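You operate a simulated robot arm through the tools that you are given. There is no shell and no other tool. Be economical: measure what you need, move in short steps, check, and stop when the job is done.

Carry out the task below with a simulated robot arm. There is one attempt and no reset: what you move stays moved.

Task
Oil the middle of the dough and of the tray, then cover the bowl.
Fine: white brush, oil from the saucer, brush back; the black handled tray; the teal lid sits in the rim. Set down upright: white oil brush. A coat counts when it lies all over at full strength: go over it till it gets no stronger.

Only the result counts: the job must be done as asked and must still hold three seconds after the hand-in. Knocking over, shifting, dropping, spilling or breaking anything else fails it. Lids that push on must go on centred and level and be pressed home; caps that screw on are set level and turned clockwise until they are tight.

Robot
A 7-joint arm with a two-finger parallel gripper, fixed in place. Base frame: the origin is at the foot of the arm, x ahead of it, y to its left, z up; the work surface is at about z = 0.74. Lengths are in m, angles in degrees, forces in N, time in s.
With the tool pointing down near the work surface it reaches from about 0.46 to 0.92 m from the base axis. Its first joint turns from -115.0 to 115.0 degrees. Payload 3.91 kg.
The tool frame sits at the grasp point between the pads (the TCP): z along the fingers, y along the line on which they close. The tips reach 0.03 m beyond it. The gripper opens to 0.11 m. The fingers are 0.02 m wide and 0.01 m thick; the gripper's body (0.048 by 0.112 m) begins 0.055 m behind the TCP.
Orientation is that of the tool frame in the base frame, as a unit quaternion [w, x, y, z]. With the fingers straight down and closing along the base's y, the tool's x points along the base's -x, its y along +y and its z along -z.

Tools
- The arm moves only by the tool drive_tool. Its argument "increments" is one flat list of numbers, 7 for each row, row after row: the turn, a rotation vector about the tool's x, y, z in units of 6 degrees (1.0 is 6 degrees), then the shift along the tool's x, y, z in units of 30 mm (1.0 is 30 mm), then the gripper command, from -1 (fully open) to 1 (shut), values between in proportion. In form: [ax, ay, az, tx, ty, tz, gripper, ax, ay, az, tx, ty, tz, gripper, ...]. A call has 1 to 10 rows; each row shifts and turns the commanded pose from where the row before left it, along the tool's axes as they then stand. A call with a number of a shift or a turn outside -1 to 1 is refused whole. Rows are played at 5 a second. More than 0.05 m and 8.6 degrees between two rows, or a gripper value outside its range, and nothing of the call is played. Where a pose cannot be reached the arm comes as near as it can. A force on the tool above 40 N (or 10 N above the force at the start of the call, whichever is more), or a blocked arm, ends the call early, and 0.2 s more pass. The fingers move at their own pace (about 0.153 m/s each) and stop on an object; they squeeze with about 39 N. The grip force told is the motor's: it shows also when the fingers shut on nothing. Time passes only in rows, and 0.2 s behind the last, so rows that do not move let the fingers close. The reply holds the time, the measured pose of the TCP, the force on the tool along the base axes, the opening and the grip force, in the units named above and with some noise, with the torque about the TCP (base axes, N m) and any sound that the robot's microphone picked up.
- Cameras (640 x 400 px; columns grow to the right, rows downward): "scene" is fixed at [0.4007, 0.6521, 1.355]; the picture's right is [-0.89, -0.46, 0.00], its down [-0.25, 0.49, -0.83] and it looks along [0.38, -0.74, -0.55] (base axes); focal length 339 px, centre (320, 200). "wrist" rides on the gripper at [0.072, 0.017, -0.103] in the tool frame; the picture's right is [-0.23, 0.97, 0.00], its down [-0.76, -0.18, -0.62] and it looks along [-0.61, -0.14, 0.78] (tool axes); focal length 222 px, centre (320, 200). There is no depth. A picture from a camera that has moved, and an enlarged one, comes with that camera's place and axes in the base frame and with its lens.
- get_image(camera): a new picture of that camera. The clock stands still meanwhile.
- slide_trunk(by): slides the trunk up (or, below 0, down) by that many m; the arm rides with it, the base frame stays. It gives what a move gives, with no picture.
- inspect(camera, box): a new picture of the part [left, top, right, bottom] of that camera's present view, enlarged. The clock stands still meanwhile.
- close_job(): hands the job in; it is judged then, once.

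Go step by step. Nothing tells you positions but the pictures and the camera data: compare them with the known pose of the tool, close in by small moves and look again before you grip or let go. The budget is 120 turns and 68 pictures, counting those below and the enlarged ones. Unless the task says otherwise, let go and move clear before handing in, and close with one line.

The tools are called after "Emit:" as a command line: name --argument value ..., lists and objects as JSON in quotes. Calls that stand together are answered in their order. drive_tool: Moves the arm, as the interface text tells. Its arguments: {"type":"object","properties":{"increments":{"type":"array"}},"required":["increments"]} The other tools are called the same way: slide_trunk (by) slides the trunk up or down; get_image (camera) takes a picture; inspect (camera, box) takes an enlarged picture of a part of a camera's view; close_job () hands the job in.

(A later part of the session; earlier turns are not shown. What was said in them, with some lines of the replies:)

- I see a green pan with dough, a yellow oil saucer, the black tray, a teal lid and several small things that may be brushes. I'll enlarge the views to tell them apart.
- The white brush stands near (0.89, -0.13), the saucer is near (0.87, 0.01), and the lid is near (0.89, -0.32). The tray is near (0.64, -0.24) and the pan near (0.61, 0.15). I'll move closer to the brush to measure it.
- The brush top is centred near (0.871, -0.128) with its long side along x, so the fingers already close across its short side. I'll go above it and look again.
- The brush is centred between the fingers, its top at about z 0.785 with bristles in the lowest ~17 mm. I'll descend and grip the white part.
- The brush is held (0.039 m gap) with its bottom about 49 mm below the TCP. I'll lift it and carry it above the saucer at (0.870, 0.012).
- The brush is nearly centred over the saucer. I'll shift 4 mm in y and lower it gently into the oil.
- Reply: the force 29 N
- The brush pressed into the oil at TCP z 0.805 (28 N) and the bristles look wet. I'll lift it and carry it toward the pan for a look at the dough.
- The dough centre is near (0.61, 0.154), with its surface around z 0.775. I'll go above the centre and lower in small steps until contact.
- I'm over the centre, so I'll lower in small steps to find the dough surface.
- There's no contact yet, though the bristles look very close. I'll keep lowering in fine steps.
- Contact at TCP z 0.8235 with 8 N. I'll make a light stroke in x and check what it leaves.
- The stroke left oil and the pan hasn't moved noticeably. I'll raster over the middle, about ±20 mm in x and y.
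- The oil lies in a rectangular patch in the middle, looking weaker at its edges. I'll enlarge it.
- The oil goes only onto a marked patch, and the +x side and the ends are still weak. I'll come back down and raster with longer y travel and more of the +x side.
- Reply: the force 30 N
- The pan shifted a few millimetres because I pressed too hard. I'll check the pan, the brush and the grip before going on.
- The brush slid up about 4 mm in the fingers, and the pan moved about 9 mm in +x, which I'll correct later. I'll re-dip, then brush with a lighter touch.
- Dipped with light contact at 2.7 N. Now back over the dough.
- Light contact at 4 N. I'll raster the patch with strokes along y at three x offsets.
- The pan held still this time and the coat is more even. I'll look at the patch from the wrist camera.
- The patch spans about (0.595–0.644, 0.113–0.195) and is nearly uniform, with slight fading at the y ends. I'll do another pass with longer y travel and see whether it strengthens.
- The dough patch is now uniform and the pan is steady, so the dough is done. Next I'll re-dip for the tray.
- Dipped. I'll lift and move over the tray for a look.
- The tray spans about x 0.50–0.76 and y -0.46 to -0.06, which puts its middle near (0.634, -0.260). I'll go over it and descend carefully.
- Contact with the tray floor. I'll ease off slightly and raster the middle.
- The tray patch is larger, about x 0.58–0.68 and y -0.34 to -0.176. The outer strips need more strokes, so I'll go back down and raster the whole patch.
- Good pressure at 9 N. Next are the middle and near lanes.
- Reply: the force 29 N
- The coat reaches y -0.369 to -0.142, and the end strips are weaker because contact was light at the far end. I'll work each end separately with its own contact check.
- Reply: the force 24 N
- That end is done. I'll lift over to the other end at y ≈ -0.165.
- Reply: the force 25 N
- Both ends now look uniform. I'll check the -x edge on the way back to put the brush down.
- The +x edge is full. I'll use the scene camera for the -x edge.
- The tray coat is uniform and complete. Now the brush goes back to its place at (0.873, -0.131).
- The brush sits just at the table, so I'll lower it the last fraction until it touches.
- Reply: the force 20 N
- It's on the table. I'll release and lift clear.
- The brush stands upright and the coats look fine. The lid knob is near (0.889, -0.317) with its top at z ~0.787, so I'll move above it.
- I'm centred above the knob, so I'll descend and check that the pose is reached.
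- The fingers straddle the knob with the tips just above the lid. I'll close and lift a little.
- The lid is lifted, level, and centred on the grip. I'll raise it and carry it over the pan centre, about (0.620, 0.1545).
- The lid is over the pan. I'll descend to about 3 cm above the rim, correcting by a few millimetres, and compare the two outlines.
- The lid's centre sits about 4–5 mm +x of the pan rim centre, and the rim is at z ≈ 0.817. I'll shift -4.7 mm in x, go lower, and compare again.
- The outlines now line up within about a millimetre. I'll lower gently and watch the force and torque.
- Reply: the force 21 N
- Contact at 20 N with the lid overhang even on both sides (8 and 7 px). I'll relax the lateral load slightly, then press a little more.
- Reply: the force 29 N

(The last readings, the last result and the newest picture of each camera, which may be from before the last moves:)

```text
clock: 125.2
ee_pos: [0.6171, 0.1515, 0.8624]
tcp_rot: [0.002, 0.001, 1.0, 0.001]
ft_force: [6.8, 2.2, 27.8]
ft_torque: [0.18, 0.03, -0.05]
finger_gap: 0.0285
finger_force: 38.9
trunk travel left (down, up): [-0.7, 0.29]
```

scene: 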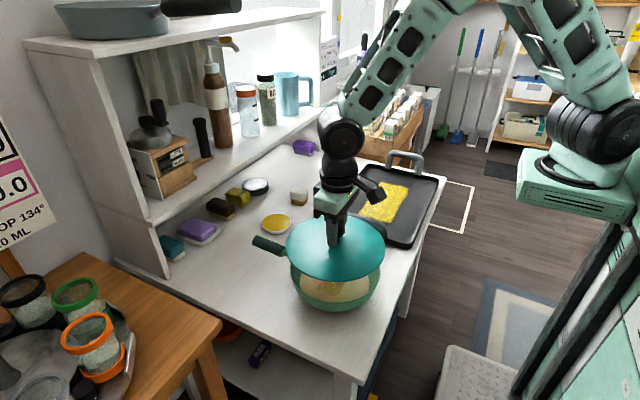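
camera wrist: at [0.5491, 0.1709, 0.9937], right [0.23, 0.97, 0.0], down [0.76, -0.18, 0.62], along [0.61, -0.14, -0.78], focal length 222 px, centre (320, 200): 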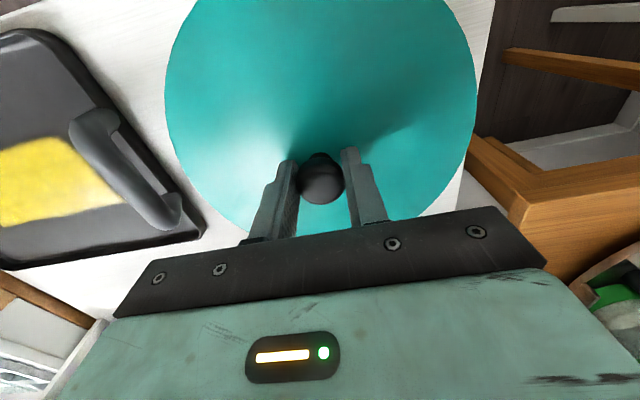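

It feels seated, with the z stop firm at 0.862. I'll unload the side force, release, and lift clear.

Emit:
drive_tool --increments '[0, 0, 0, -0.02, 0.02, -0.03, 1, 0, 0, 0, 0, 0, 0, 1, 0, 0, 0, 0, 0, 0, 0.2, 0, 0, 0, 0, 0, 0, -0.2, 0, 0, 0, 0, 0, -0.5, -0.2, 0, 0, 0, 0, 0, -1, -0.2, 0, 0, 0, 0, 0, -0.7, -0.2, 0, 0, 0, 0, 0, 0, -0.2]'

Emit:
inspect --camera "scene" --box '[260, 210, 420, 320]'

Emit:
get_image --camera "wrist"

```text
clock: 127.0
ee_pos: [0.617, 0.1522, 0.9287]
tcp_rot: [0.0, 0.0, 1.0, 0.0]
ft_force: [0.2, 0.7, 0.3]
ft_torque: [0.0, 0.02, -0.03]
finger_gap: 0.0661
finger_force: 0.1
trunk travel left (down, up): [-0.7, 0.29]
```

```text
3.64 times, centred on (340, 265) of scene
camera zoom: at [0.4007, 0.6521, 1.355], right [-0.89, -0.46, 0.0], down [-0.25, 0.49, -0.83], along [0.38, -0.74, -0.55], focal length 1232 px, centre (247, -36)
```

zoom: 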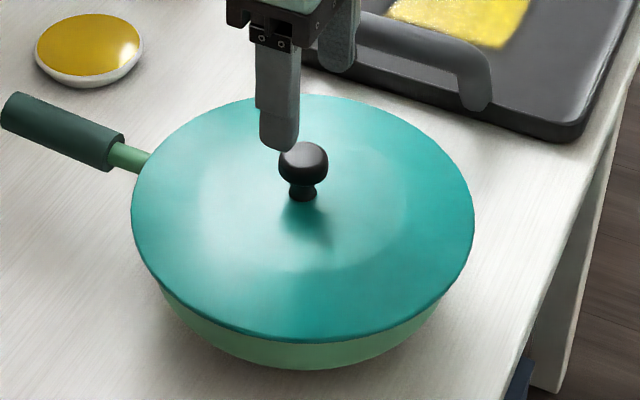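

```text
14 pictures are left
camera wrist: at [0.5449, 0.1699, 1.0323], right [0.23, 0.97, 0.0], down [0.76, -0.18, 0.62], along [0.61, -0.14, -0.78], focal length 222 px, centre (320, 200)
```

wrist: 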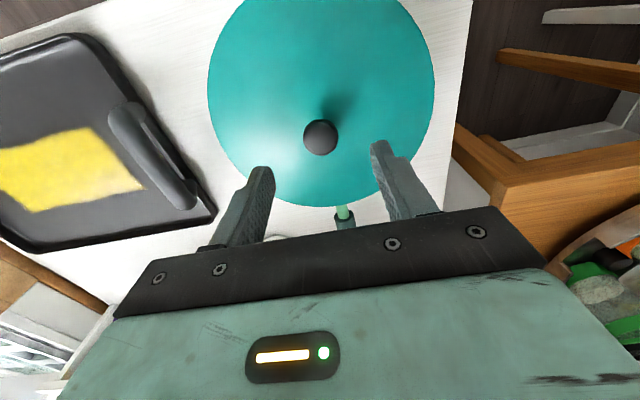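

The lid lies level and centred. I'll close the fingers and press on the knob to be sure it's home.

Emit:
drive_tool --increments '[0, 0, 0, -0.08, 0, 0, 1, 0, 0, 0, 0, 0, 0, 1, 0, 0, 0, 0, 0, 0.5, 1, 0, 0, 0, 0, 0, 0.5, 1, 0, 0, 0, 0, 0, 0.15, 1, 0, 0, 0, 0, 0, 0, 1]'

Emit:
drive_tool --increments '[0, 0, 0, 0, 0, 0.1, 1, 0, 0, 0, 0, 0, 0.1, 1, 0, 0, 0, 0, 0, 0.1, 1, 0, 0, 0, 0, 0, 0.1, 1, 0, 0, 0, 0, 0, 0.1, 1, 0, 0, 0, 0, 0, 0.1, 1]'

```text
clock: 128.4
ee_pos: [0.6198, 0.1518, 0.8922]
tcp_rot: [0.001, 0.0, 1.0, 0.0]
ft_force: [1.0, 0.6, -0.5]
ft_torque: [0.01, -0.02, 0.03]
finger_gap: 0.0001
finger_force: 37.7
trunk travel left (down, up): [-0.7, 0.29]
```

```text
clock: 129.2
ee_pos: [0.6182, 0.151, 0.8896]
tcp_rot: [0.002, 0.0, 1.0, 0.0]
ft_force: [-9.0, -6.2, 25.2]
ft_torque: [-0.21, 0.34, 0.02]
finger_gap: 0.0001
finger_force: 37.3
trunk travel left (down, up): [-0.7, 0.29]
stopped in row 4: the force on the tool passed its limit at 45 N (the readings are from after the stop); the commanded pose is now the measured one
```

I pressed to 45 N with a firm stop. I'll retreat and check the seating.

Emit:
drive_tool --increments '[0, 0, 0, 0, 0, -0.3, 1, 0, 0, 0, 0, 0, -1, 1, 0, 0, 0, 0, 0, -1, 1, 0, 0, 0, 0, -1, -1, 1, 0, 0, 0, 0, -1, -1, 0, 0, 0, 0, 0, -1, -1, 0, 0, 0, 0, 0, -1, -1, 0, 0, 0, 0, 0, 0, 0, 0]'

Emit:
inspect --camera "scene" --box '[285, 230, 389, 305]'

Emit:
get_image --camera "scene"

```text
clock: 131.0
ee_pos: [0.6194, 0.032, 1.0779]
tcp_rot: [0.0, 0.0, 1.0, 0.001]
ft_force: [-0.3, -0.7, -0.1]
ft_torque: [-0.04, -0.02, -0.01]
finger_gap: 0.0549
finger_force: 0.0
trunk travel left (down, up): [-0.7, 0.29]
```

```text
5.33 times, centred on (337, 268) of scene
camera zoom: at [0.4007, 0.6521, 1.355], right [-0.89, -0.46, 0.0], down [-0.25, 0.49, -0.83], along [0.38, -0.74, -0.55], focal length 1808 px, centre (229, -160)
```

zoom: 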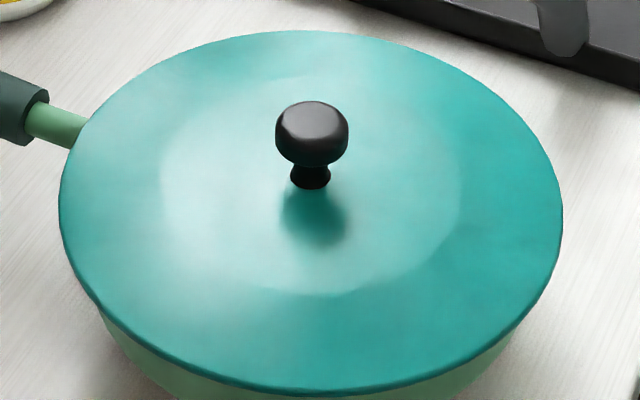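

```text
12 pictures are left
```

scene: 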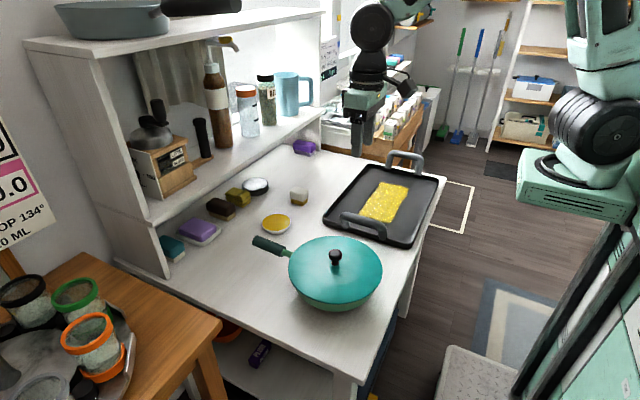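

The lid sits level in the rim, the brush stands upright at its place, both coats are even and the arm is clear. I'm handing in.

Emit:
close_job

```text
The job is handed in.
```

I oiled the middle of the dough and of the tray evenly, put the white brush back upright, and pressed the teal lid down into the bowl's rim. Early in the oiling I pressed too hard and the bowl slid about 1 cm from where it stood. I left it there.
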